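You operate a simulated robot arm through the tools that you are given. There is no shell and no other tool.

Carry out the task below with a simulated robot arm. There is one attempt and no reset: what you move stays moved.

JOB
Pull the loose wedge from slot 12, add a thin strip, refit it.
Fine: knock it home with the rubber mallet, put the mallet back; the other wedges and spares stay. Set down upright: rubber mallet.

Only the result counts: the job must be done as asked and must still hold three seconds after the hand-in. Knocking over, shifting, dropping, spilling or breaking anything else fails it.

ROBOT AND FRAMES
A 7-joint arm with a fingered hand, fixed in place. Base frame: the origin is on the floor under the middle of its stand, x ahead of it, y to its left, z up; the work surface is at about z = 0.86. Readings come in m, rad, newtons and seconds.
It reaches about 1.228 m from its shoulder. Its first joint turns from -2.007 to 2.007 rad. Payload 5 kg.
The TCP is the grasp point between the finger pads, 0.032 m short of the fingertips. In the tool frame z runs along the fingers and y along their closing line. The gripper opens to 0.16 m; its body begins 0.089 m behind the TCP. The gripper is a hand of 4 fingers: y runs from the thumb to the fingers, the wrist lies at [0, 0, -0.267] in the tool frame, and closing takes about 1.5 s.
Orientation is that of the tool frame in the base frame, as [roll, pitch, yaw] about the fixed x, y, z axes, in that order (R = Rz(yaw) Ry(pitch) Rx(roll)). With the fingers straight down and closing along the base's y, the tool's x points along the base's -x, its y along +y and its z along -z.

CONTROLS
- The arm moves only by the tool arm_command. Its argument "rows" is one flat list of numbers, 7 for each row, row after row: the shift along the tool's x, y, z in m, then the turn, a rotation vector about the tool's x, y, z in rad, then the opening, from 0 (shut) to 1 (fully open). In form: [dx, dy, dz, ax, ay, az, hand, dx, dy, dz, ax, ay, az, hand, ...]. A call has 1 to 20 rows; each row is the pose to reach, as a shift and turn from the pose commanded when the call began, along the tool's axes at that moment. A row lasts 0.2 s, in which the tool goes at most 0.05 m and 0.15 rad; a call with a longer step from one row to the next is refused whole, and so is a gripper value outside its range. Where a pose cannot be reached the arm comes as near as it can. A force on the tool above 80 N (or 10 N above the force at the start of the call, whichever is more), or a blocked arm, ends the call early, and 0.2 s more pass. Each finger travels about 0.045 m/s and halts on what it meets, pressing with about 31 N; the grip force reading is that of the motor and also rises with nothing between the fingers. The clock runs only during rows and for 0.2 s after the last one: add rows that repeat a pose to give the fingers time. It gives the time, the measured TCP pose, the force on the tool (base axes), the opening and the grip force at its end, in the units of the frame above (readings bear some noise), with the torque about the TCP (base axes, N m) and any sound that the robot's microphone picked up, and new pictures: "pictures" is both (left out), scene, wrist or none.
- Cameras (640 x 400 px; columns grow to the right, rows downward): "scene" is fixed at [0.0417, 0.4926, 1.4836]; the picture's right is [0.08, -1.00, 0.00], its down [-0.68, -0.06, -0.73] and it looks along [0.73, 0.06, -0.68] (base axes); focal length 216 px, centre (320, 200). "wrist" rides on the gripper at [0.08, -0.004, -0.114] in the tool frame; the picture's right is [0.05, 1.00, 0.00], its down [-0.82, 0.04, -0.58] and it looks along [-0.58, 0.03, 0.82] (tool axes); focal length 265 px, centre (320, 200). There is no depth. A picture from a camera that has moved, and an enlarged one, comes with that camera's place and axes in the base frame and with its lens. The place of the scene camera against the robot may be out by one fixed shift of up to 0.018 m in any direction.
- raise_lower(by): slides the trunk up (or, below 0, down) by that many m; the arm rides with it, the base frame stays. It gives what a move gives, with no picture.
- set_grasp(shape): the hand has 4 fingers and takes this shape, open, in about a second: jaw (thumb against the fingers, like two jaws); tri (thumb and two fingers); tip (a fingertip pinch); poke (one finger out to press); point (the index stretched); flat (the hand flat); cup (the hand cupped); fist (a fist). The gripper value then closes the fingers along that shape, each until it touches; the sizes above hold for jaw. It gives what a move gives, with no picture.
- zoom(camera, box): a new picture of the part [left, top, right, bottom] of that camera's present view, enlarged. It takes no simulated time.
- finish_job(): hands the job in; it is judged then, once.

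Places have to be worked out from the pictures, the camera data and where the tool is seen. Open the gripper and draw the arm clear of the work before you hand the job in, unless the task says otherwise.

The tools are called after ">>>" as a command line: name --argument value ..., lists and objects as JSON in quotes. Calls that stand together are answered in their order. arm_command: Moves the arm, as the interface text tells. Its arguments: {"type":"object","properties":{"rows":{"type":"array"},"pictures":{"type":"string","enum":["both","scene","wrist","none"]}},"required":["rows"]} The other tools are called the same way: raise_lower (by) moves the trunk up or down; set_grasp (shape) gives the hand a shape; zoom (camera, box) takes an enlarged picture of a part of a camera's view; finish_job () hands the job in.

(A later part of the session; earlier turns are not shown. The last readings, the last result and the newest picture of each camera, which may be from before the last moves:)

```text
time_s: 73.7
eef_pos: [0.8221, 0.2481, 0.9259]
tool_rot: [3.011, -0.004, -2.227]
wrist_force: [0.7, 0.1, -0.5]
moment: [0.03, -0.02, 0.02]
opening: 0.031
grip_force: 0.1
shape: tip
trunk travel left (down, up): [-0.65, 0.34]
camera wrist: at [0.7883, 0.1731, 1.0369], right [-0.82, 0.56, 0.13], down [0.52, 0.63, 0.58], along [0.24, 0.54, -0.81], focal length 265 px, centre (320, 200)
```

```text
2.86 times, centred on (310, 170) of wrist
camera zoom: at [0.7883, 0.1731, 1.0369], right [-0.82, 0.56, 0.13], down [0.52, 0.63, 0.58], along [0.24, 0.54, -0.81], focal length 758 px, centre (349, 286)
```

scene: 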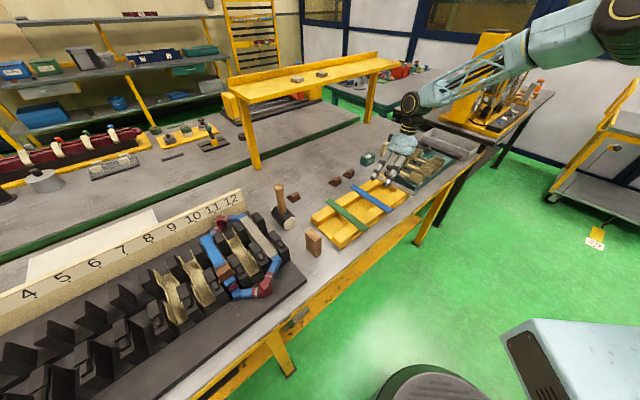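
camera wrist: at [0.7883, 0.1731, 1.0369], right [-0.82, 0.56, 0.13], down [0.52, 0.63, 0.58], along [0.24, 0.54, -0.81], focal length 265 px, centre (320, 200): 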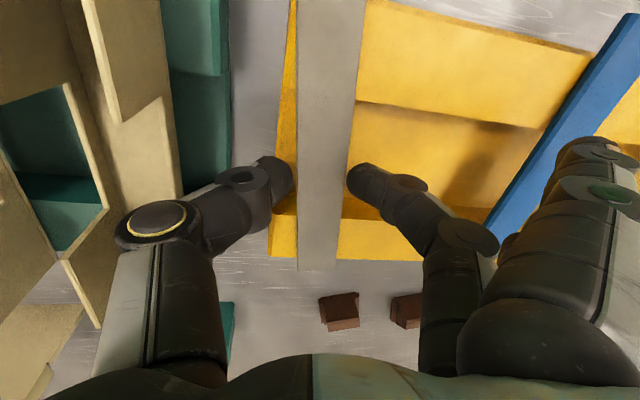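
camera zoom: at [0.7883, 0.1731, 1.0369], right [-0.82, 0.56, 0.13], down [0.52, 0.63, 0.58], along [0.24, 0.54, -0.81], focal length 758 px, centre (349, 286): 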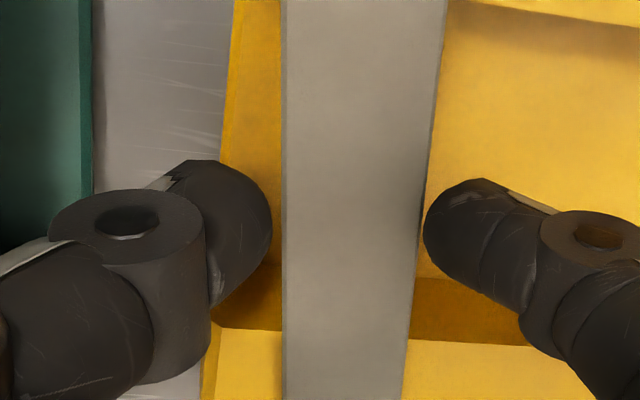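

The tips are just about to touch the edges. I'll close a hair more and see whether contact is at the right height.

>>> arm_command --rows '[0, 0, 0, 0, 0, 0, 0.18, 0, 0, 0, 0, 0, 0, 0.17, 0, 0, 0, 0, 0, 0, 0.17]' --pictures "wrist"

>>> zoom --camera "wrist" --box '[240, 110, 400, 220]'

```text
time_s: 74.5
eef_pos: [0.8231, 0.2488, 0.9245]
tool_rot: [3.011, -0.004, -2.227]
wrist_force: [-0.3, -0.3, -0.7]
moment: [0.0, 0.0, 0.0]
opening: 0.0279
grip_force: 0.0
shape: tip
trunk travel left (down, up): [-0.65, 0.34]
camera wrist: at [0.7883, 0.1731, 1.0369], right [-0.82, 0.56, 0.13], down [0.52, 0.63, 0.58], along [0.24, 0.54, -0.81], focal length 265 px, centre (320, 200)
```

wrist: 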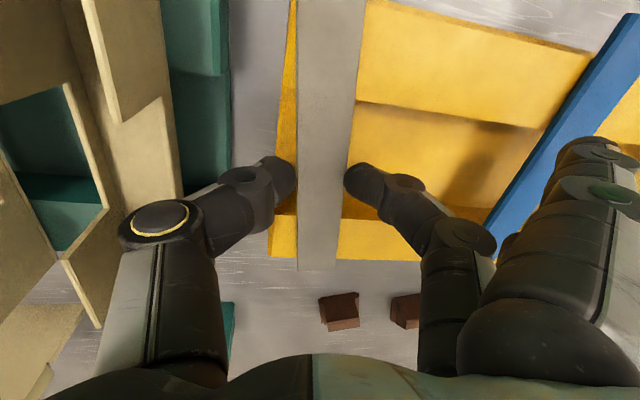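

```text
3.64 times, centred on (320, 165) of wrist
camera zoom: at [0.7883, 0.1731, 1.0369], right [-0.82, 0.56, 0.13], down [0.52, 0.63, 0.58], along [0.24, 0.54, -0.81], focal length 965 px, centre (320, 327)
```

zoom: 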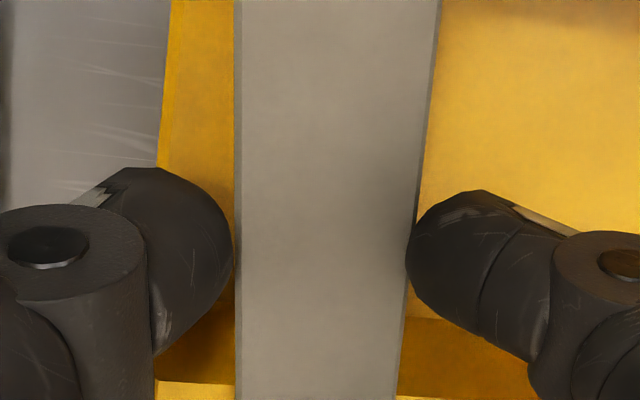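

>>> arm_command --rows '[0, 0, 0, 0, 0, 0, 0.16, 0, 0, 0, 0, 0, 0, 0.155, 0, 0, 0, 0, 0, 0, 0.155]' --pictures "wrist"

>>> zoom --camera "wrist" --box '[240, 110, 400, 220]'

```text
time_s: 75.3
eef_pos: [0.8227, 0.2468, 0.9247]
tool_rot: [3.012, -0.004, -2.225]
wrist_force: [0.0, 0.6, 0.5]
moment: [-0.02, -0.03, 0.03]
opening: 0.0256
grip_force: 0.1
shape: tip
trunk travel left (down, up): [-0.65, 0.34]
camera wrist: at [0.7883, 0.1731, 1.0369], right [-0.82, 0.56, 0.13], down [0.52, 0.63, 0.58], along [0.24, 0.54, -0.81], focal length 265 px, centre (320, 200)
```

wrist: 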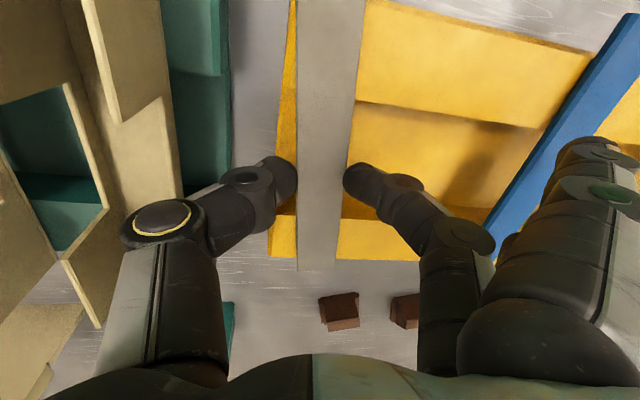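

```text
3.64 times, centred on (320, 165) of wrist
camera zoom: at [0.7883, 0.1731, 1.0369], right [-0.82, 0.56, 0.13], down [0.52, 0.63, 0.58], along [0.24, 0.54, -0.81], focal length 965 px, centre (320, 327)
```

zoom: 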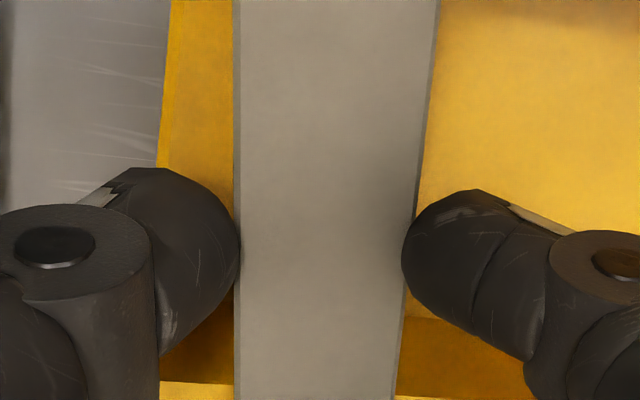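

>>> arm_command --rows '[0, 0, 0, 0, 0, 0, 0.145, 0, 0, 0, 0, 0, 0, 0.135, 0, 0, 0, 0, 0, 0, 0.135]' --pictures "wrist"

>>> zoom --camera "wrist" --box '[240, 110, 400, 220]'

```text
time_s: 76.1
eef_pos: [0.8238, 0.247, 0.9251]
tool_rot: [3.011, -0.004, -2.228]
wrist_force: [0.9, 0.4, 3.5]
moment: [0.01, 0.04, 0.0]
opening: 0.0227
grip_force: 0.1
shape: tip
trunk travel left (down, up): [-0.65, 0.34]
camera wrist: at [0.7883, 0.173, 1.0372], right [-0.82, 0.56, 0.13], down [0.52, 0.63, 0.58], along [0.24, 0.54, -0.81], focal length 265 px, centre (320, 200)
```

wrist: 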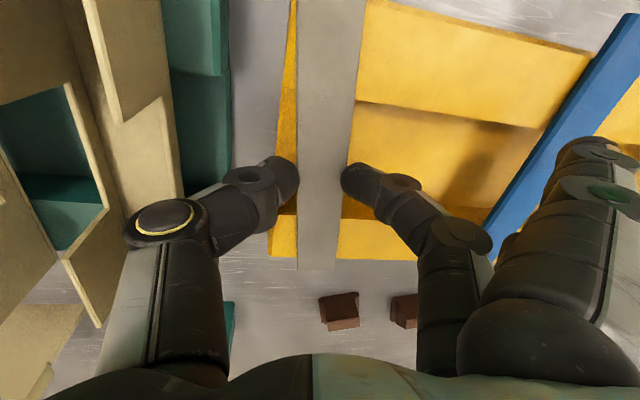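

```text
3.64 times, centred on (320, 165) of wrist
camera zoom: at [0.7883, 0.173, 1.0372], right [-0.82, 0.56, 0.13], down [0.52, 0.63, 0.58], along [0.24, 0.54, -0.81], focal length 965 px, centre (320, 327)
```

zoom: 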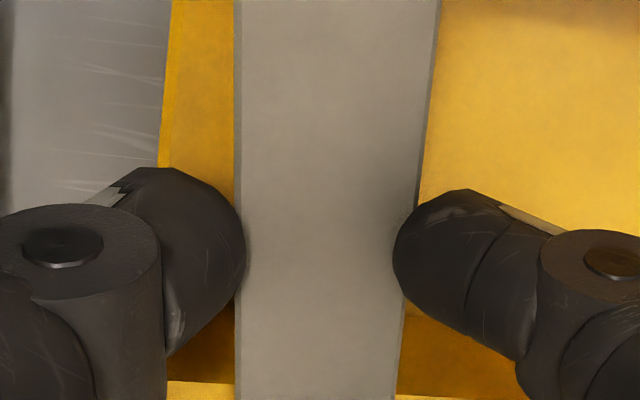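

The tips now press lightly on top of the strip (3.5 N), so I'm a few mm too high. The right height is bracketed: I'll open slightly, lower 4 mm and close again.

>>> arm_command --rows '[0, 0, -0.001, 0, 0, 0, 0.2, 0, 0, -0.001, 0, 0, 0, 0.21, 0, 0, 0.0, 0, 0, 0, 0.21, 0, -0.0003, 0.002, 0, 0, 0, 0.21, 0, -0.0005, 0.0038, 0, 0, 0, 0.21, 0, -0.0005, 0.0038, 0, 0, 0, 0.21]' --pictures "none"

>>> arm_command --rows '[0, 0, 0, 0, 0, 0, 0.18, 0, 0, 0, 0, 0, 0, 0.165, 0, 0, 0, 0, 0, 0, 0.155, 0, 0, 0, 0, 0, 0, 0.155]' --pictures "wrist"

>>> zoom --camera "wrist" --box '[240, 110, 400, 220]'

```text
time_s: 77.5
eef_pos: [0.8222, 0.2481, 0.9212]
tool_rot: [3.009, -0.005, -2.226]
wrist_force: [-0.2, -0.4, 0.2]
moment: [-0.02, 0.03, -0.01]
opening: 0.0328
grip_force: 0.1
shape: tip
trunk travel left (down, up): [-0.65, 0.34]
```

```text
time_s: 78.5
eef_pos: [0.8234, 0.2471, 0.9224]
tool_rot: [3.012, -0.001, -2.228]
wrist_force: [-0.3, -0.3, 3.8]
moment: [0.02, 0.06, 0.04]
opening: 0.0235
grip_force: 20.3
shape: tip
trunk travel left (down, up): [-0.65, 0.34]
camera wrist: at [0.7884, 0.1732, 1.0341], right [-0.82, 0.56, 0.13], down [0.52, 0.63, 0.58], along [0.24, 0.54, -0.81], focal length 265 px, centre (320, 200)
```

wrist: 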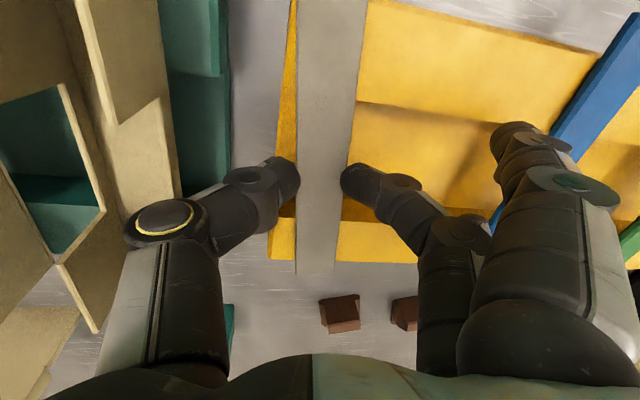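

```text
3.64 times, centred on (320, 165) of wrist
camera zoom: at [0.7884, 0.1732, 1.0341], right [-0.82, 0.56, 0.13], down [0.52, 0.63, 0.58], along [0.24, 0.54, -0.81], focal length 965 px, centre (320, 327)
```

zoom: 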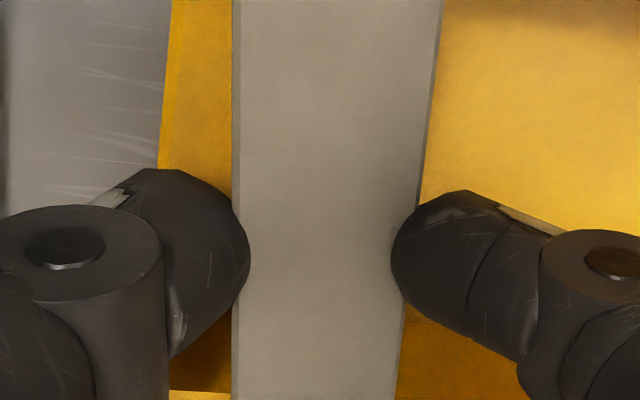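

It's gripping (20 N) with the strip level, but the contact is on the lower rounding. I'll release, lower 2.5 mm more for a squarer pinch, and close again.

>>> arm_command --rows '[0, 0, 0, 0, 0, 0, 0.19, 0, 0, 0, 0, 0, 0, 0.21, 0, -0.0002, 0.0015, 0, 0, 0, 0.21, 0, -0.0003, 0.0025, 0, 0, 0, 0.21, 0, -0.0003, 0.0025, 0, 0, 0, 0.21]' --pictures "none"

>>> arm_command --rows '[0, 0, 0, 0, 0, 0, 0.185, 0, 0, 0, 0, 0, 0, 0.175, 0, 0, 0, 0, 0, 0, 0.165, 0, 0, 0, 0, 0, 0, 0.165]' --pictures "wrist"

>>> zoom --camera "wrist" --box '[240, 110, 400, 220]'

```text
time_s: 79.7
eef_pos: [0.8233, 0.2478, 0.9191]
tool_rot: [3.012, -0.003, -2.226]
wrist_force: [-0.1, -0.5, 1.0]
moment: [0.0, -0.01, -0.01]
opening: 0.0329
grip_force: 0.1
shape: tip
trunk travel left (down, up): [-0.65, 0.34]
```

```text
time_s: 80.7
eef_pos: [0.8224, 0.2478, 0.9189]
tool_rot: [3.012, -0.003, -2.226]
wrist_force: [-1.1, -0.3, -0.1]
moment: [0.01, -0.02, 0.0]
opening: 0.0164
grip_force: 20.7
shape: tip
trunk travel left (down, up): [-0.65, 0.34]
camera wrist: at [0.7883, 0.1733, 1.0308], right [-0.82, 0.56, 0.13], down [0.52, 0.63, 0.58], along [0.24, 0.54, -0.81], focal length 265 px, centre (320, 200)
```

wrist: 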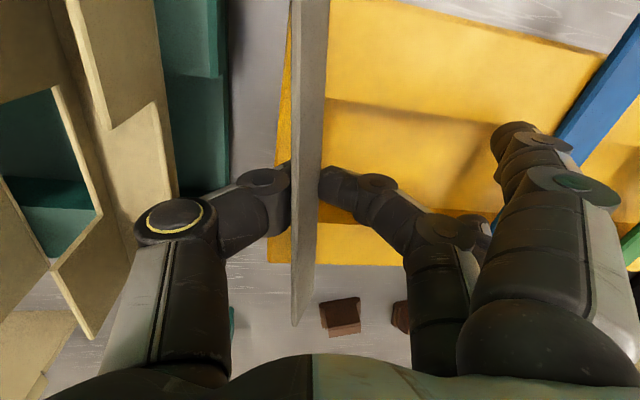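

```text
3.64 times, centred on (320, 165) of wrist
camera zoom: at [0.7883, 0.1733, 1.0308], right [-0.82, 0.56, 0.13], down [0.52, 0.63, 0.58], along [0.24, 0.54, -0.81], focal length 965 px, centre (320, 327)
```

zoom: 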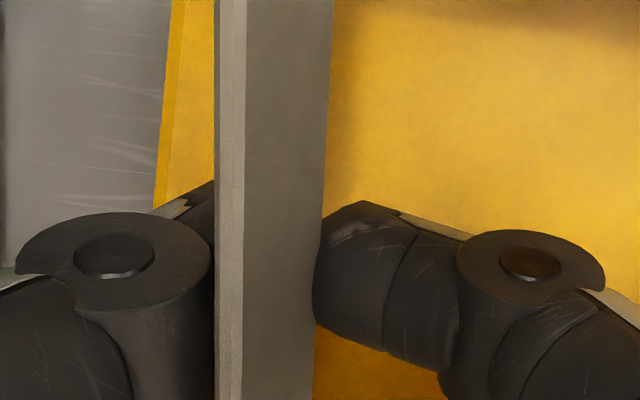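

The thumb slipped under again because the tilt puts it lower than the finger. From the scene view the splayed fingers are actually ~25 mm higher than the pinch tips, so no tilt is needed. I'll carry the strip back ~18 mm, reopen, and retry with the hand level.

>>> arm_command --rows '[0, 0.0059, 0.0008, 0, 0, 0, 0.165, 0, 0.0119, 0.0015, 0, 0, 0, 0.165, 0, 0.0178, 0.0023, 0, 0, 0, 0.165, 0, 0.0178, 0.0023, 0, 0, 0, 0.18, 0, 0.0178, 0.0023, 0, 0, 0, 0.2, 0, 0.0178, 0.0023, 0, 0, 0, 0.22, 0, 0.0178, 0.0023, 0, 0, 0, 0.25, 0, 0.0178, 0.0023, 0, 0, 0, 0.28, 0, 0.0178, 0.0023, 0, 0, 0, 0.32, 0, 0.0178, 0.0023, 0, 0, 0, 0.38, 0, 0.0178, 0.0023, 0, 0, 0, 0.42, 0, 0.0178, 0.0023, 0, 0, 0, 0.42]' --pictures "wrist"

>>> zoom --camera "scene" --box '[350, 130, 450, 200]'

```text
time_s: 83.3
eef_pos: [0.8085, 0.2584, 0.9192]
tool_rot: [3.01, -0.003, -2.226]
wrist_force: [0.0, -0.3, -0.8]
moment: [0.0, -0.02, -0.01]
opening: 0.0668
grip_force: 0.0
shape: tip
trunk travel left (down, up): [-0.65, 0.34]
camera wrist: at [0.7743, 0.1845, 1.0308], right [-0.82, 0.56, 0.13], down [0.52, 0.63, 0.58], along [0.24, 0.54, -0.81], focal length 265 px, centre (320, 200)
```

wrist: 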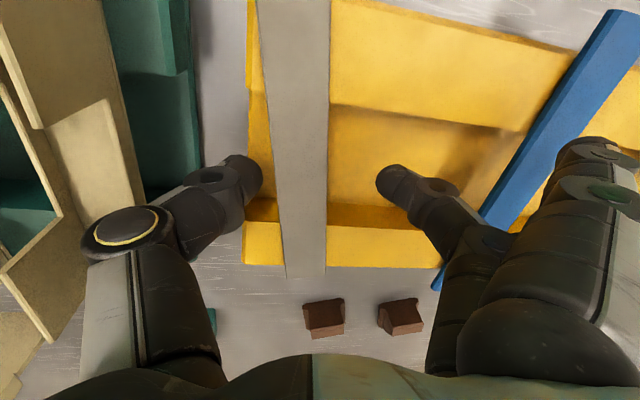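

```text
5.71 times, centred on (400, 165) of scene
camera zoom: at [0.0417, 0.4926, 1.4836], right [0.08, -1.0, 0.0], down [-0.68, -0.06, -0.73], along [0.73, 0.06, -0.68], focal length 1233 px, centre (-137, 400)
```

zoom: 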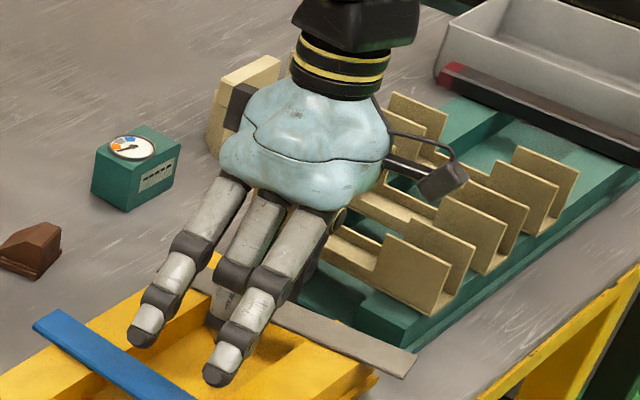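

Strip is flat on the rails again. I'll rise a little, level the hand, and re-measure.

>>> arm_command --rows '[0, 0.0026, -0.02, 0.0, 0, 0, 0.42, 0, 0.0052, -0.0397, 0.065, 0, 0, 0.36, 0, 0.0052, -0.0397, 0.13, 0, 0, 0.3, 0, 0.0052, -0.0397, 0.13, 0, 0, 0.3]' --pictures "wrist"

>>> zoom --camera "wrist" --box '[180, 60, 420, 260]'

```text
time_s: 84.3
eef_pos: [0.8081, 0.2577, 0.9588]
tool_rot: [3.141, -0.005, -2.226]
wrist_force: [0.0, -0.3, 0.0]
moment: [0.02, -0.03, -0.01]
opening: 0.0487
grip_force: 0.1
shape: tip
trunk travel left (down, up): [-0.65, 0.34]
camera wrist: at [0.7628, 0.1931, 1.0725], right [-0.82, 0.57, 0.0], down [0.46, 0.67, 0.57], along [0.33, 0.47, -0.82], focal length 265 px, centre (320, 200)
```

wrist: 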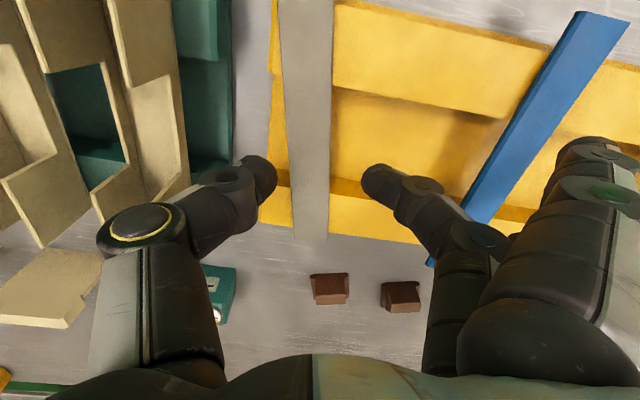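

```text
2.00 times, centred on (300, 160) of wrist
camera zoom: at [0.7628, 0.1931, 1.0725], right [-0.82, 0.57, 0.0], down [0.46, 0.67, 0.57], along [0.33, 0.47, -0.82], focal length 531 px, centre (360, 280)
```

zoom: 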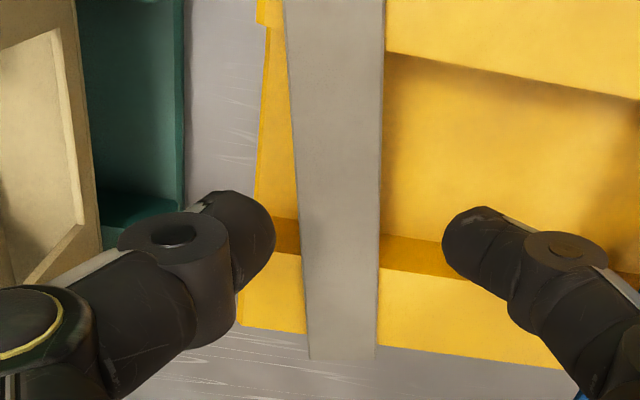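

Hand level; the strip's axis is at 55° in the base frame with centre ≈(0.808, 0.245). I'll align to it (yaw, −7 mm in y) and descend to TCP z≈0.9225.

>>> arm_command --rows '[0, -0.0036, 0.008, 0, 0, -0.022, 0.3, -0.0001, -0.0072, 0.018, 0, 0, -0.0443, 0.3, -0.0001, -0.0072, 0.028, 0, 0, -0.0443, 0.3, -0.0001, -0.0072, 0.0363, 0, 0, -0.0443, 0.3, -0.0001, -0.0072, 0.0363, 0, 0, -0.0443, 0.3]' --pictures "wrist"

>>> zoom --camera "wrist" --box '[200, 100, 420, 240]'

>>> zoom --camera "scene" --box '[350, 130, 450, 200]'

```text
time_s: 85.5
eef_pos: [0.8144, 0.2543, 0.921]
tool_rot: [-3.141, -0.003, -2.182]
wrist_force: [-0.3, 0.6, -0.6]
moment: [0.03, -0.02, 0.0]
opening: 0.0485
grip_force: 0.0
shape: tip
trunk travel left (down, up): [-0.65, 0.34]
camera wrist: at [0.7714, 0.1873, 1.0361], right [-0.85, 0.53, 0.0], down [0.43, 0.69, 0.57], along [0.3, 0.49, -0.82], focal length 265 px, centre (320, 200)
```

wrist: 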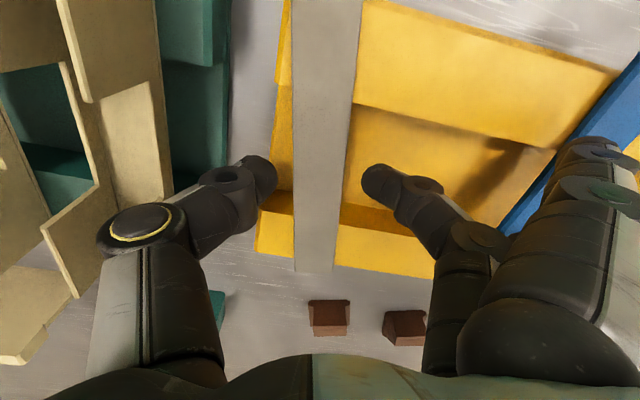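

```text
2.86 times, centred on (310, 170) of wrist
camera zoom: at [0.7714, 0.1873, 1.0361], right [-0.85, 0.53, 0.0], down [0.43, 0.69, 0.57], along [0.3, 0.49, -0.82], focal length 758 px, centre (349, 286)
```

zoom: 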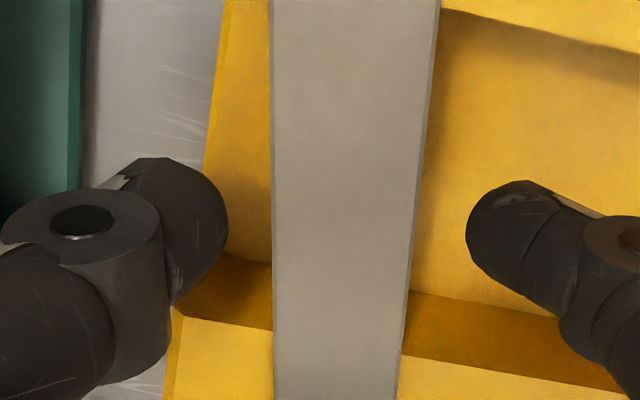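

```text
5.71 times, centred on (400, 165) of scene
camera zoom: at [0.0417, 0.4926, 1.4836], right [0.08, -1.0, 0.0], down [-0.68, -0.06, -0.73], along [0.73, 0.06, -0.68], focal length 1233 px, centre (-137, 400)
```

zoom: 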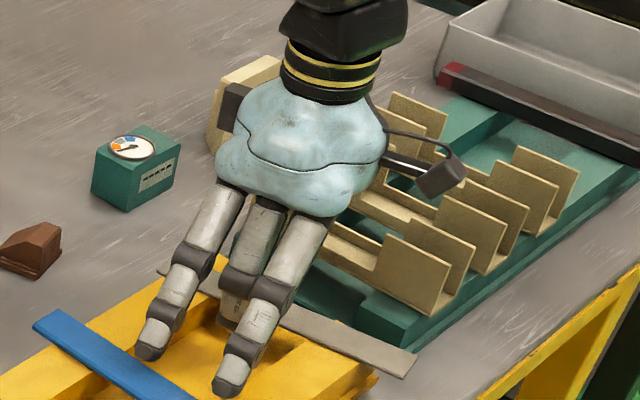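

Centred; closing in small stages.

>>> arm_command --rows '[0, 0, 0, 0, 0, 0, 0.24, 0, 0, 0, 0, 0, 0, 0.2, 0, 0, 0, 0, 0, 0, 0.17, 0, 0, 0, 0, 0, 0, 0.17]' --pictures "wrist"

>>> zoom --camera "wrist" --box '[240, 110, 400, 220]'

```text
time_s: 86.5
eef_pos: [0.8144, 0.2541, 0.9214]
tool_rot: [3.141, -0.003, -2.182]
wrist_force: [-0.5, 0.6, 0.4]
moment: [0.02, -0.01, -0.01]
opening: 0.0282
grip_force: 0.0
shape: tip
trunk travel left (down, up): [-0.65, 0.34]
camera wrist: at [0.7714, 0.1872, 1.0362], right [-0.85, 0.53, 0.0], down [0.43, 0.69, 0.57], along [0.3, 0.49, -0.82], focal length 265 px, centre (320, 200)
```

wrist: 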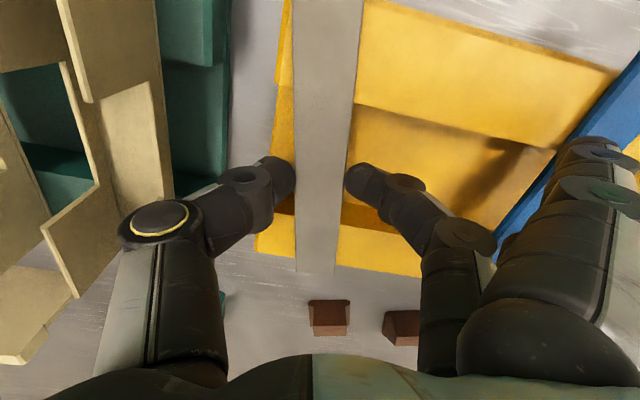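

```text
3.64 times, centred on (320, 165) of wrist
camera zoom: at [0.7714, 0.1872, 1.0362], right [-0.85, 0.53, 0.0], down [0.43, 0.69, 0.57], along [0.3, 0.49, -0.82], focal length 965 px, centre (320, 327)
```

zoom: 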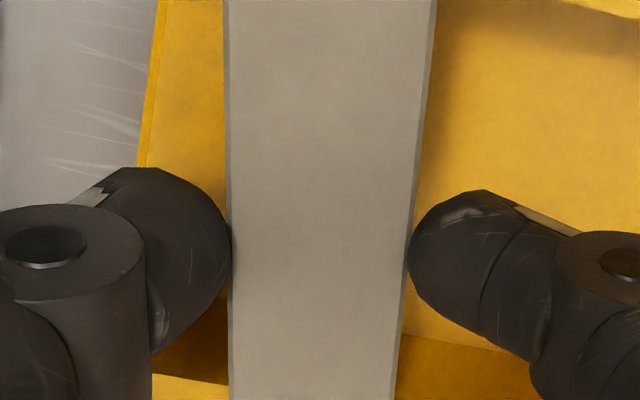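

>>> arm_command --rows '[0, 0, 0, 0, 0, 0, 0.16, 0, 0, 0, 0, 0, 0, 0.15, 0, 0, 0, 0, 0, 0, 0.15]' --pictures "wrist"

>>> zoom --camera "wrist" --box '[240, 110, 400, 220]'

```text
time_s: 87.3
eef_pos: [0.8138, 0.2542, 0.9225]
tool_rot: [3.142, -0.003, -2.181]
wrist_force: [0.1, -0.6, 1.6]
moment: [-0.01, -0.02, 0.01]
opening: 0.0254
grip_force: 0.1
shape: tip
trunk travel left (down, up): [-0.65, 0.34]
camera wrist: at [0.7714, 0.1871, 1.0363], right [-0.85, 0.53, 0.0], down [0.43, 0.69, 0.58], along [0.3, 0.49, -0.82], focal length 265 px, centre (320, 200)
```

wrist: 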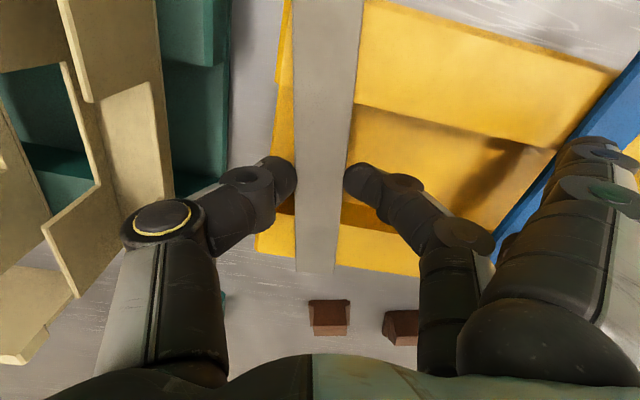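

```text
3.64 times, centred on (320, 165) of wrist
camera zoom: at [0.7714, 0.1871, 1.0363], right [-0.85, 0.53, 0.0], down [0.43, 0.69, 0.58], along [0.3, 0.49, -0.82], focal length 965 px, centre (320, 327)
```

zoom: 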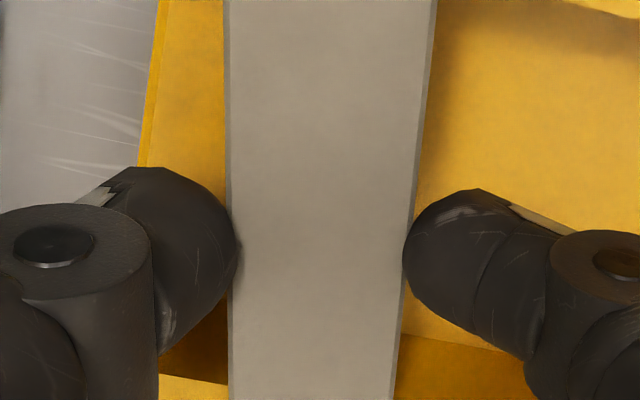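

Contact is just starting on the rounding (1.6 N). I'll open a touch, lower 2 mm, and close to grip.

>>> arm_command --rows '[0, 0, 0, 0, 0, 0, 0.18, 0, 0, 0.0, 0, 0, 0, 0.19, 0, 0, 0.001, 0, 0, 0, 0.19, 0, 0, 0.002, 0, 0, 0, 0.19, 0, 0, 0.002, 0, 0, 0, 0.19]' --pictures "none"

>>> arm_command --rows '[0, 0, 0, 0, 0, 0, 0.175, 0, 0, 0, 0, 0, 0, 0.165, 0, 0, 0, 0, 0, 0, 0.158, 0, 0, 0, 0, 0, 0, 0.158]' --pictures "wrist"

>>> zoom --camera "wrist" --box '[240, 110, 400, 220]'

```text
time_s: 88.5
eef_pos: [0.8141, 0.2549, 0.9196]
tool_rot: [3.141, -0.001, -2.183]
wrist_force: [-0.4, -0.3, -0.5]
moment: [0.0, -0.03, -0.01]
opening: 0.03
grip_force: 0.0
shape: tip
trunk travel left (down, up): [-0.65, 0.34]
```

```text
time_s: 89.5
eef_pos: [0.8143, 0.2543, 0.9196]
tool_rot: [-3.141, -0.004, -2.181]
wrist_force: [0.5, -0.5, 0.2]
moment: [-0.03, -0.02, -0.01]
opening: 0.0263
grip_force: 0.0
shape: tip
trunk travel left (down, up): [-0.65, 0.34]
camera wrist: at [0.7713, 0.1872, 1.0343], right [-0.85, 0.53, 0.0], down [0.43, 0.69, 0.57], along [0.3, 0.49, -0.82], focal length 265 px, centre (320, 200)
```

wrist: 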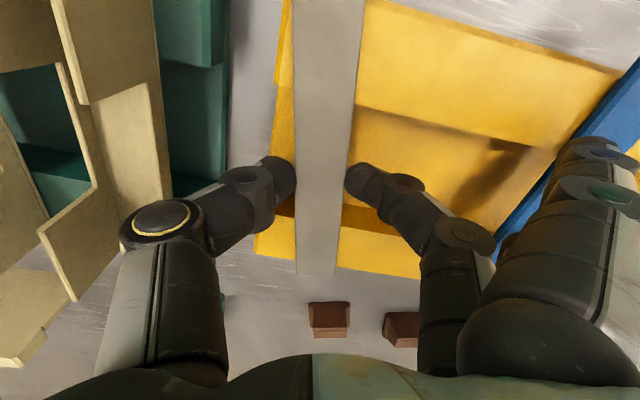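

```text
3.64 times, centred on (320, 165) of wrist
camera zoom: at [0.7713, 0.1872, 1.0343], right [-0.85, 0.53, 0.0], down [0.43, 0.69, 0.57], along [0.3, 0.49, -0.82], focal length 965 px, centre (320, 327)
```

zoom: 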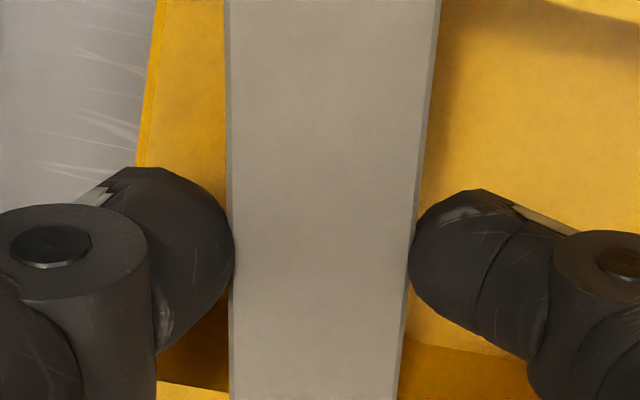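

>>> arm_command --rows '[0, 0, 0, 0, 0, 0, 0.152, 0, 0, 0, 0, 0, 0, 0.146, 0, 0, 0, 0, 0, 0, 0.14, 0, 0, 0, 0, 0, 0, 0.14]' --pictures "wrist"

>>> zoom --camera "wrist" --box '[240, 110, 400, 220]'

```text
time_s: 90.5
eef_pos: [0.8137, 0.2553, 0.9214]
tool_rot: [-3.141, -0.004, -2.181]
wrist_force: [0.0, 0.2, 1.0]
moment: [0.02, 0.04, 0.01]
opening: 0.0239
grip_force: 20.4
shape: tip
trunk travel left (down, up): [-0.65, 0.34]
camera wrist: at [0.7712, 0.1873, 1.0344], right [-0.85, 0.53, 0.0], down [0.43, 0.69, 0.57], along [0.3, 0.49, -0.82], focal length 265 px, centre (320, 200)
```

wrist: 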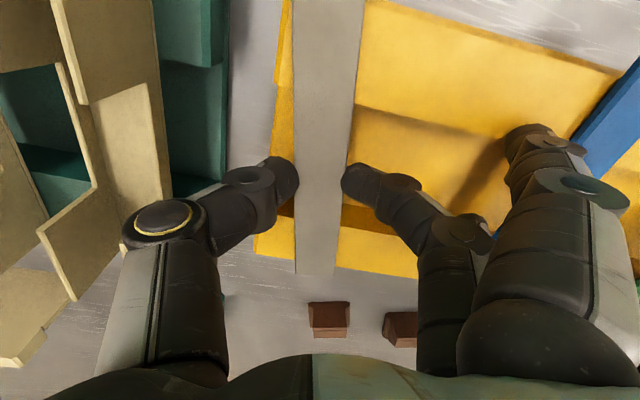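

```text
3.64 times, centred on (320, 165) of wrist
camera zoom: at [0.7712, 0.1873, 1.0344], right [-0.85, 0.53, 0.0], down [0.43, 0.69, 0.57], along [0.3, 0.49, -0.82], focal length 965 px, centre (320, 327)
```

zoom: 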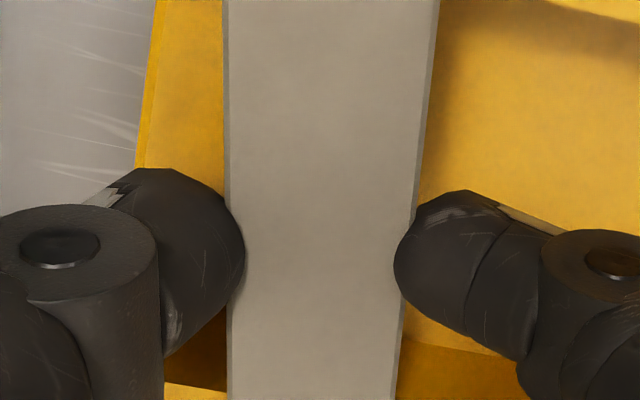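

Gripped at 20 N with the strip level and only 1 N vertical. I'll lift very gently by 6 mm and check that it holds.

>>> arm_command --rows '[0, 0, 0, 0, 0, 0, 0.13, 0, 0, -0.001, 0, 0, 0, 0.13, 0, 0, -0.003, 0, 0, 0, 0.13, 0, 0, -0.006, 0, 0, 0, 0.13, 0, 0, -0.006, 0, 0, 0, 0.13]' --pictures "wrist"

>>> zoom --camera "wrist" --box '[220, 60, 420, 220]'

>>> zoom --camera "scene" --box '[350, 130, 450, 200]'

```text
time_s: 91.7
eef_pos: [0.8137, 0.2547, 0.9253]
tool_rot: [-3.141, -0.003, -2.182]
wrist_force: [0.0, 0.2, -0.4]
moment: [0.0, 0.02, 0.01]
opening: 0.0239
grip_force: 20.5
shape: tip
trunk travel left (down, up): [-0.65, 0.34]
camera wrist: at [0.7711, 0.1871, 1.0399], right [-0.85, 0.53, 0.0], down [0.43, 0.69, 0.57], along [0.3, 0.49, -0.82], focal length 265 px, centre (320, 200)
```

wrist: 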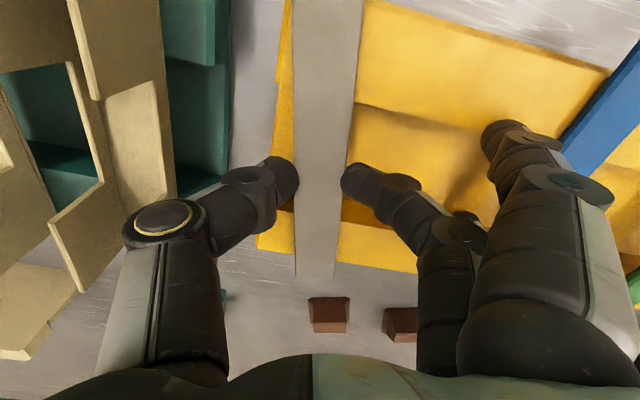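

```text
2.50 times, centred on (320, 140) of wrist
camera zoom: at [0.7711, 0.1871, 1.0399], right [-0.85, 0.53, 0.0], down [0.43, 0.69, 0.57], along [0.3, 0.49, -0.82], focal length 664 px, centre (320, 350)
```

zoom: 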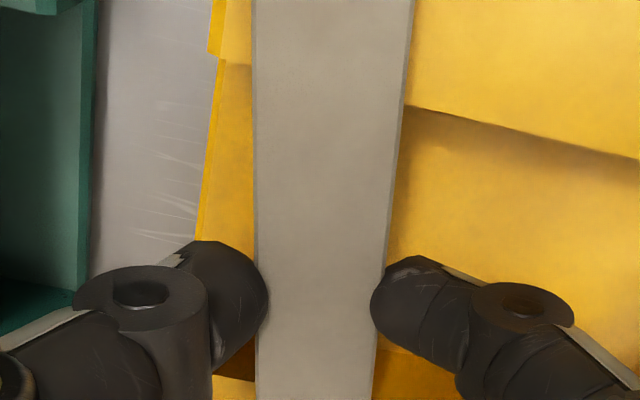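

```text
5.71 times, centred on (400, 165) of scene
camera zoom: at [0.0417, 0.4926, 1.4836], right [0.08, -1.0, 0.0], down [-0.68, -0.06, -0.73], along [0.73, 0.06, -0.68], focal length 1233 px, centre (-137, 400)
```

zoom: 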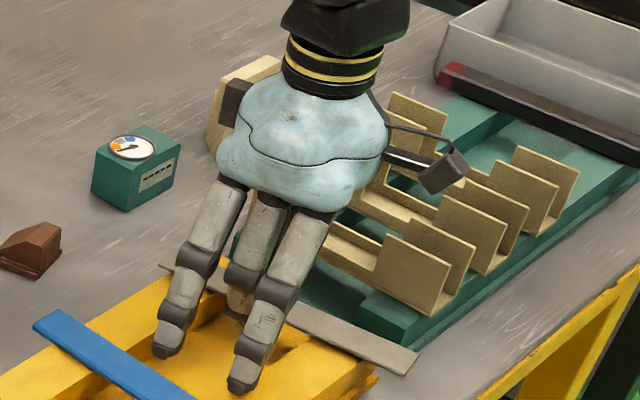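

It's holding. I'll lift smoothly to about z=1.12 and check the strip's attitude.

>>> arm_command --rows '[0, 0, -0.005, 0, 0, 0, 0.13, 0, 0, -0.012, 0, 0, 0, 0.13, 0, 0, -0.025, 0, 0, 0, 0.13, 0, 0, -0.045, 0, 0, 0, 0.13, 0, 0, -0.07, 0, 0, 0, 0.13, 0, 0, -0.1, 0, 0, 0, 0.13, 0, 0, -0.13, 0, 0, 0, 0.13, 0, 0, -0.16, 0, 0, 0, 0.13, 0, 0, -0.185, 0, 0, 0, 0.13, 0, 0, -0.195, 0, 0, 0, 0.13, 0, 0, -0.195, 0, 0, 0, 0.13]' --pictures "both"

>>> zoom --camera "scene" --box '[340, 60, 480, 170]'

```text
time_s: 94.1
eef_pos: [0.8144, 0.2552, 1.1225]
tool_rot: [-3.141, -0.004, -2.18]
wrist_force: [-0.5, 0.4, -0.3]
moment: [-0.02, -0.02, 0.02]
opening: 0.0237
grip_force: 19.8
shape: tip
trunk travel left (down, up): [-0.65, 0.34]
camera wrist: at [0.7713, 0.1874, 1.2357], right [-0.85, 0.53, 0.0], down [0.43, 0.69, 0.57], along [0.3, 0.49, -0.82], focal length 265 px, centre (320, 200)
```

scene: 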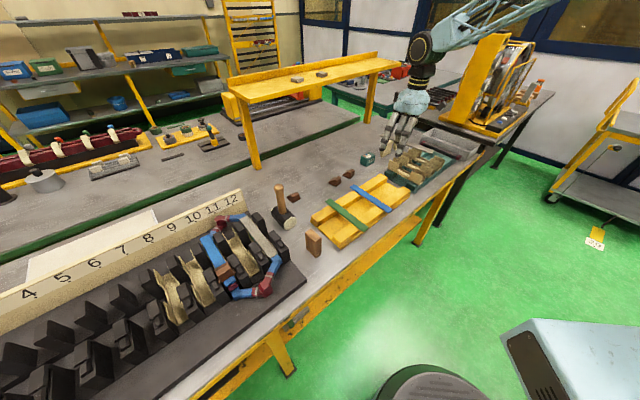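
wrist: 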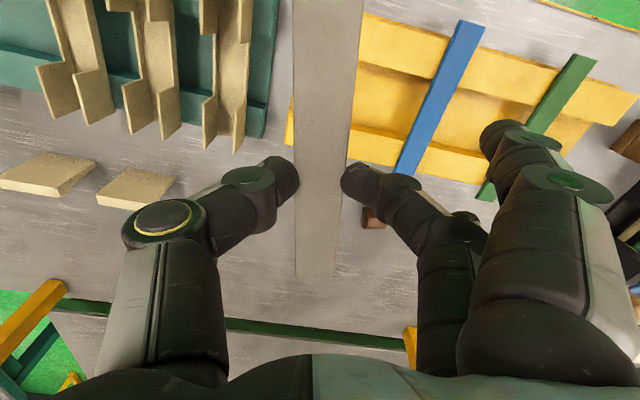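

```text
3.64 times, centred on (410, 115) of scene
camera zoom: at [0.0417, 0.4926, 1.4836], right [0.08, -1.0, 0.0], down [-0.68, -0.06, -0.73], along [0.73, 0.06, -0.68], focal length 785 px, centre (-7, 509)
```

zoom: 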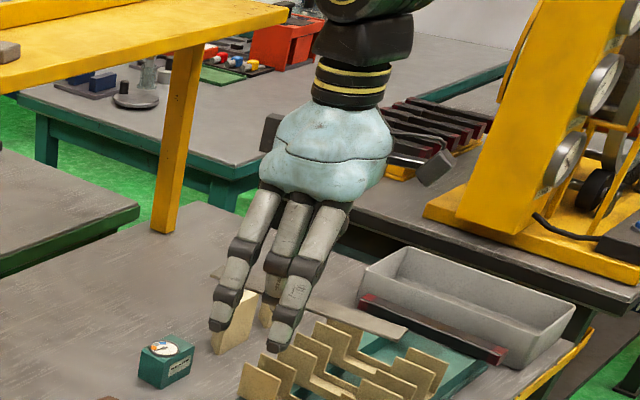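

The strip is held level and nearly centred in the pinch. I'll carry it slowly toward the stator while turning the hand, so the splayed fingers end up on the free side.

>>> arm_command --rows '[-0.0022, 0.0071, -0.002, 0, 0, 0.04, 0.13, -0.0054, 0.0178, -0.005, 0, 0, 0.11, 0.13, -0.0098, 0.032, -0.01, 0, 0, 0.19, 0.13, -0.0145, 0.0474, -0.015, 0, 0, 0.28, 0.13, -0.0193, 0.0632, -0.02, 0, 0, 0.37, 0.13, -0.0241, 0.079, -0.025, 0, 0, 0.46, 0.13, -0.0289, 0.0948, -0.03, 0, 0, 0.55, 0.13, -0.0338, 0.1106, -0.03, 0, 0, 0.64, 0.13, -0.0386, 0.1264, -0.03, 0, 0, 0.73, 0.13, -0.0434, 0.1422, -0.03, 0, 0, 0.82, 0.13, -0.0482, 0.158, -0.03, 0, 0, 0.91, 0.13, -0.0531, 0.1738, -0.03, 0, 0, 1.0, 0.13, -0.0579, 0.1896, -0.03, 0, 0, 1.09, 0.13, -0.0627, 0.2054, -0.03, 0, 0, 1.18, 0.13, -0.0675, 0.2212, -0.03, 0, 0, 1.27, 0.13, -0.0723, 0.237, -0.03, 0, 0, 1.36, 0.13, -0.0772, 0.2528, -0.03, 0, 0, 1.45, 0.13, -0.081, 0.266, -0.03, 0, 0, 1.54, 0.13, -0.084, 0.276, -0.03, 0, 0, 1.61, 0.13, -0.0868, 0.2844, -0.03, 0, 0, 1.665, 0.13]' --pictures "both"

```text
time_s: 98.3
eef_pos: [0.632, 0.4897, 1.1505]
tool_rot: [-3.137, 0.0, 2.436]
wrist_force: [0.3, 0.2, -0.2]
moment: [-0.01, -0.02, 0.01]
opening: 0.024
grip_force: 19.5
shape: tip
trunk travel left (down, up): [-0.65, 0.34]
camera wrist: at [0.5671, 0.5394, 1.2643], right [0.61, 0.79, 0.0], down [0.65, -0.5, 0.58], along [0.46, -0.35, -0.82], focal length 265 px, centre (320, 200)
```

scene: 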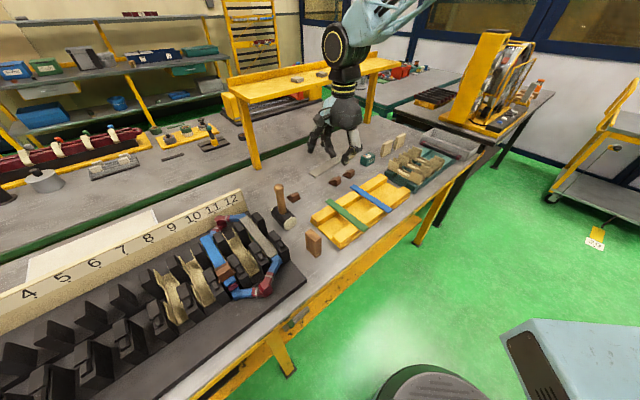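
wrist: 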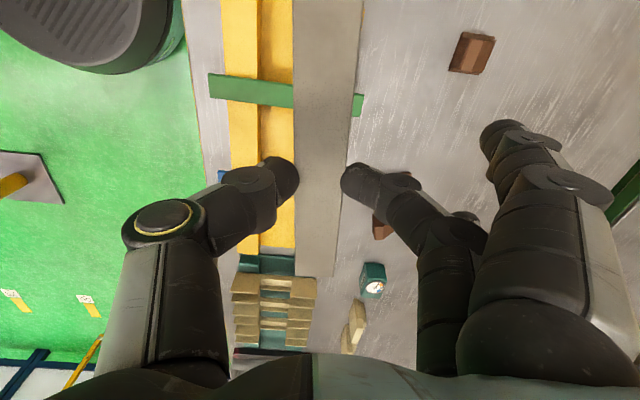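

Holding well. Second half of the turn and carry, ending above slot 12.

>>> arm_command --rows '[0.0073, 0.0015, 0, 0, 0, 0.04, 0.13, 0.0183, 0.0037, 0, 0, 0, 0.11, 0.13, 0.0328, 0.0066, 0, 0, 0, 0.19, 0.13, 0.0487, 0.0097, 0, 0, 0, 0.28, 0.13, 0.0649, 0.013, 0, 0, 0, 0.37, 0.13, 0.0811, 0.0162, 0, 0, 0, 0.46, 0.13, 0.0973, 0.0194, 0, 0, 0, 0.55, 0.13, 0.1135, 0.0227, 0, 0, 0, 0.64, 0.13, 0.1297, 0.0259, 0, 0, 0, 0.73, 0.13, 0.146, 0.0292, 0, 0, 0, 0.82, 0.13, 0.1622, 0.0324, 0, 0, 0, 0.91, 0.13, 0.1784, 0.0356, 0, 0, 0, 1.0, 0.13, 0.1946, 0.0389, 0, 0, 0, 1.09, 0.13, 0.2108, 0.0421, 0, 0, 0, 1.18, 0.13, 0.227, 0.0454, 0, 0, 0, 1.27, 0.13, 0.2433, 0.0486, 0, 0, 0, 1.36, 0.13, 0.2595, 0.0518, 0, 0, 0, 1.45, 0.13, 0.273, 0.0545, 0, 0, 0, 1.54, 0.13, 0.2833, 0.0566, 0, 0, 0, 1.61, 0.13, 0.2919, 0.0583, 0, 0, 0, 1.664, 0.13]' --pictures "both"

>>> zoom --camera "wrist" --box '[200, 0, 440, 200]'

>>> zoom --camera "scene" --box '[190, 130, 350, 260]'

```text
time_s: 102.5
eef_pos: [0.4466, 0.7237, 1.1518]
tool_rot: [3.14, 0.003, 0.77]
wrist_force: [-0.3, 0.6, 0.2]
moment: [-0.01, 0.0, -0.01]
opening: 0.0239
grip_force: 20.2
shape: tip
trunk travel left (down, up): [-0.65, 0.34]
camera wrist: at [0.5005, 0.7833, 1.2639], right [0.73, -0.68, 0.0], down [-0.55, -0.6, 0.58], along [-0.39, -0.43, -0.81], focal length 265 px, centre (320, 200)
```

scene: 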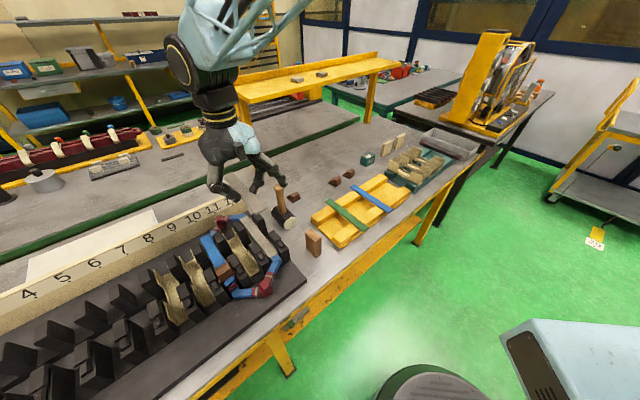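
wrist: 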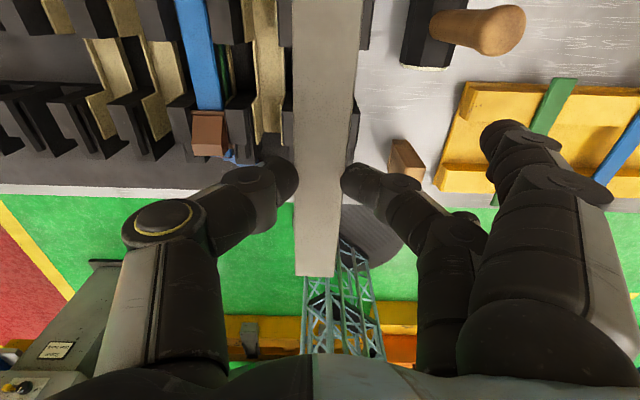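

```text
2.00 times, centred on (320, 100) of wrist
camera zoom: at [0.5005, 0.7833, 1.2639], right [0.73, -0.68, 0.0], down [-0.55, -0.6, 0.58], along [-0.39, -0.43, -0.81], focal length 531 px, centre (320, 400)
```

zoom: 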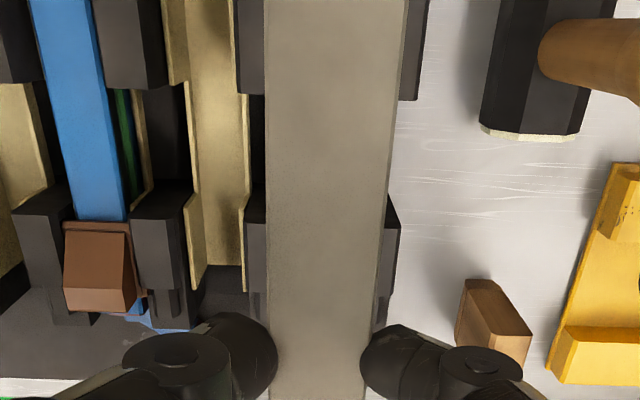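

```text
3.08 times, centred on (270, 195) of scene
camera zoom: at [0.0417, 0.4926, 1.4836], right [0.08, -1.0, 0.0], down [-0.68, -0.06, -0.73], along [0.73, 0.06, -0.68], focal length 664 px, centre (474, 215)
```

zoom: 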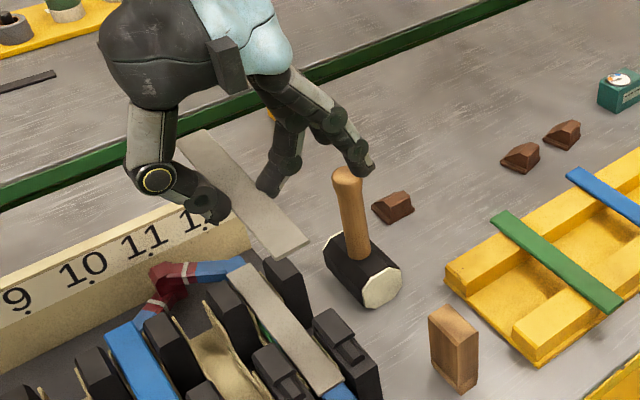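

In position above slot 12, strip aligned. The mallet handle is at a≈0.90, b≈−0.066, leaving room for the splayed finger. I'll descend to z≈1.02 and check alignment with the slot.

>>> arm_command --rows '[0.001, 0, 0.02, 0, 0, 0, 0.13, 0.002, 0, 0.05, 0, 0, 0, 0.13, 0.003, 0, 0.085, 0, 0, 0, 0.13, 0.0035, 0, 0.115, 0, 0, 0, 0.13, 0.0035, 0, 0.13, 0, 0, 0, 0.13, 0.0035, 0, 0.13, 0, 0, 0, 0.13]' --pictures "both"

>>> zoom --camera "wrist" --box '[220, 0, 440, 200]'

>>> zoom --camera "scene" --box '[200, 170, 320, 260]'

```text
time_s: 103.9
eef_pos: [0.4492, 0.7256, 1.0217]
tool_rot: [-3.14, 0.003, 0.774]
wrist_force: [0.9, -0.1, -0.3]
moment: [-0.03, 0.0, 0.01]
opening: 0.0237
grip_force: 20.2
shape: tip
trunk travel left (down, up): [-0.65, 0.34]
camera wrist: at [0.5036, 0.7848, 1.1341], right [0.73, -0.68, 0.0], down [-0.55, -0.6, 0.58], along [-0.39, -0.43, -0.81], focal length 265 px, centre (320, 200)
```

scene: 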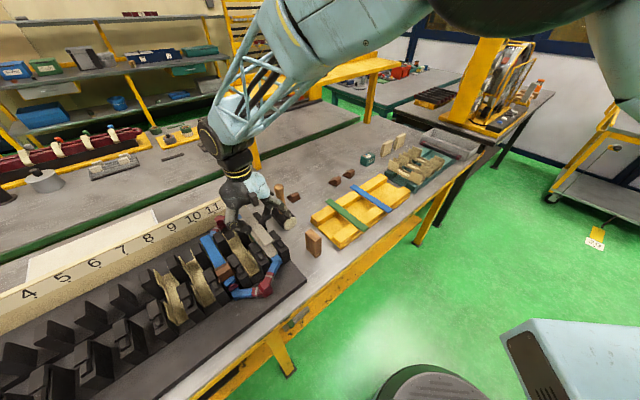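
wrist: 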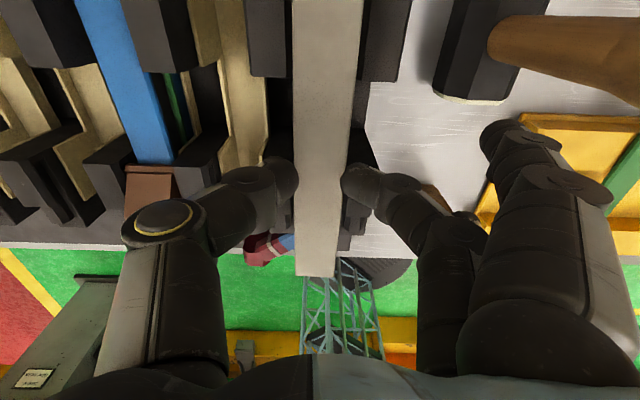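

```text
2.00 times, centred on (330, 100) of wrist
camera zoom: at [0.5036, 0.7848, 1.1341], right [0.73, -0.68, 0.0], down [-0.55, -0.6, 0.58], along [-0.39, -0.43, -0.81], focal length 531 px, centre (300, 400)
```

zoom: 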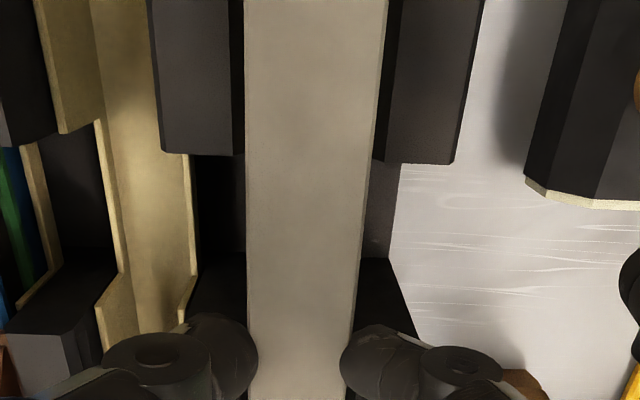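

```text
4.44 times, centred on (260, 215) of scene
camera zoom: at [0.0417, 0.4926, 1.4836], right [0.08, -1.0, 0.0], down [-0.68, -0.06, -0.73], along [0.73, 0.06, -0.68], focal length 959 px, centre (587, 133)
```

zoom: 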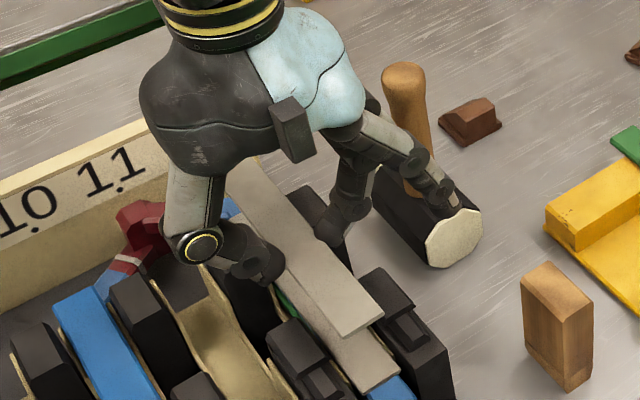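

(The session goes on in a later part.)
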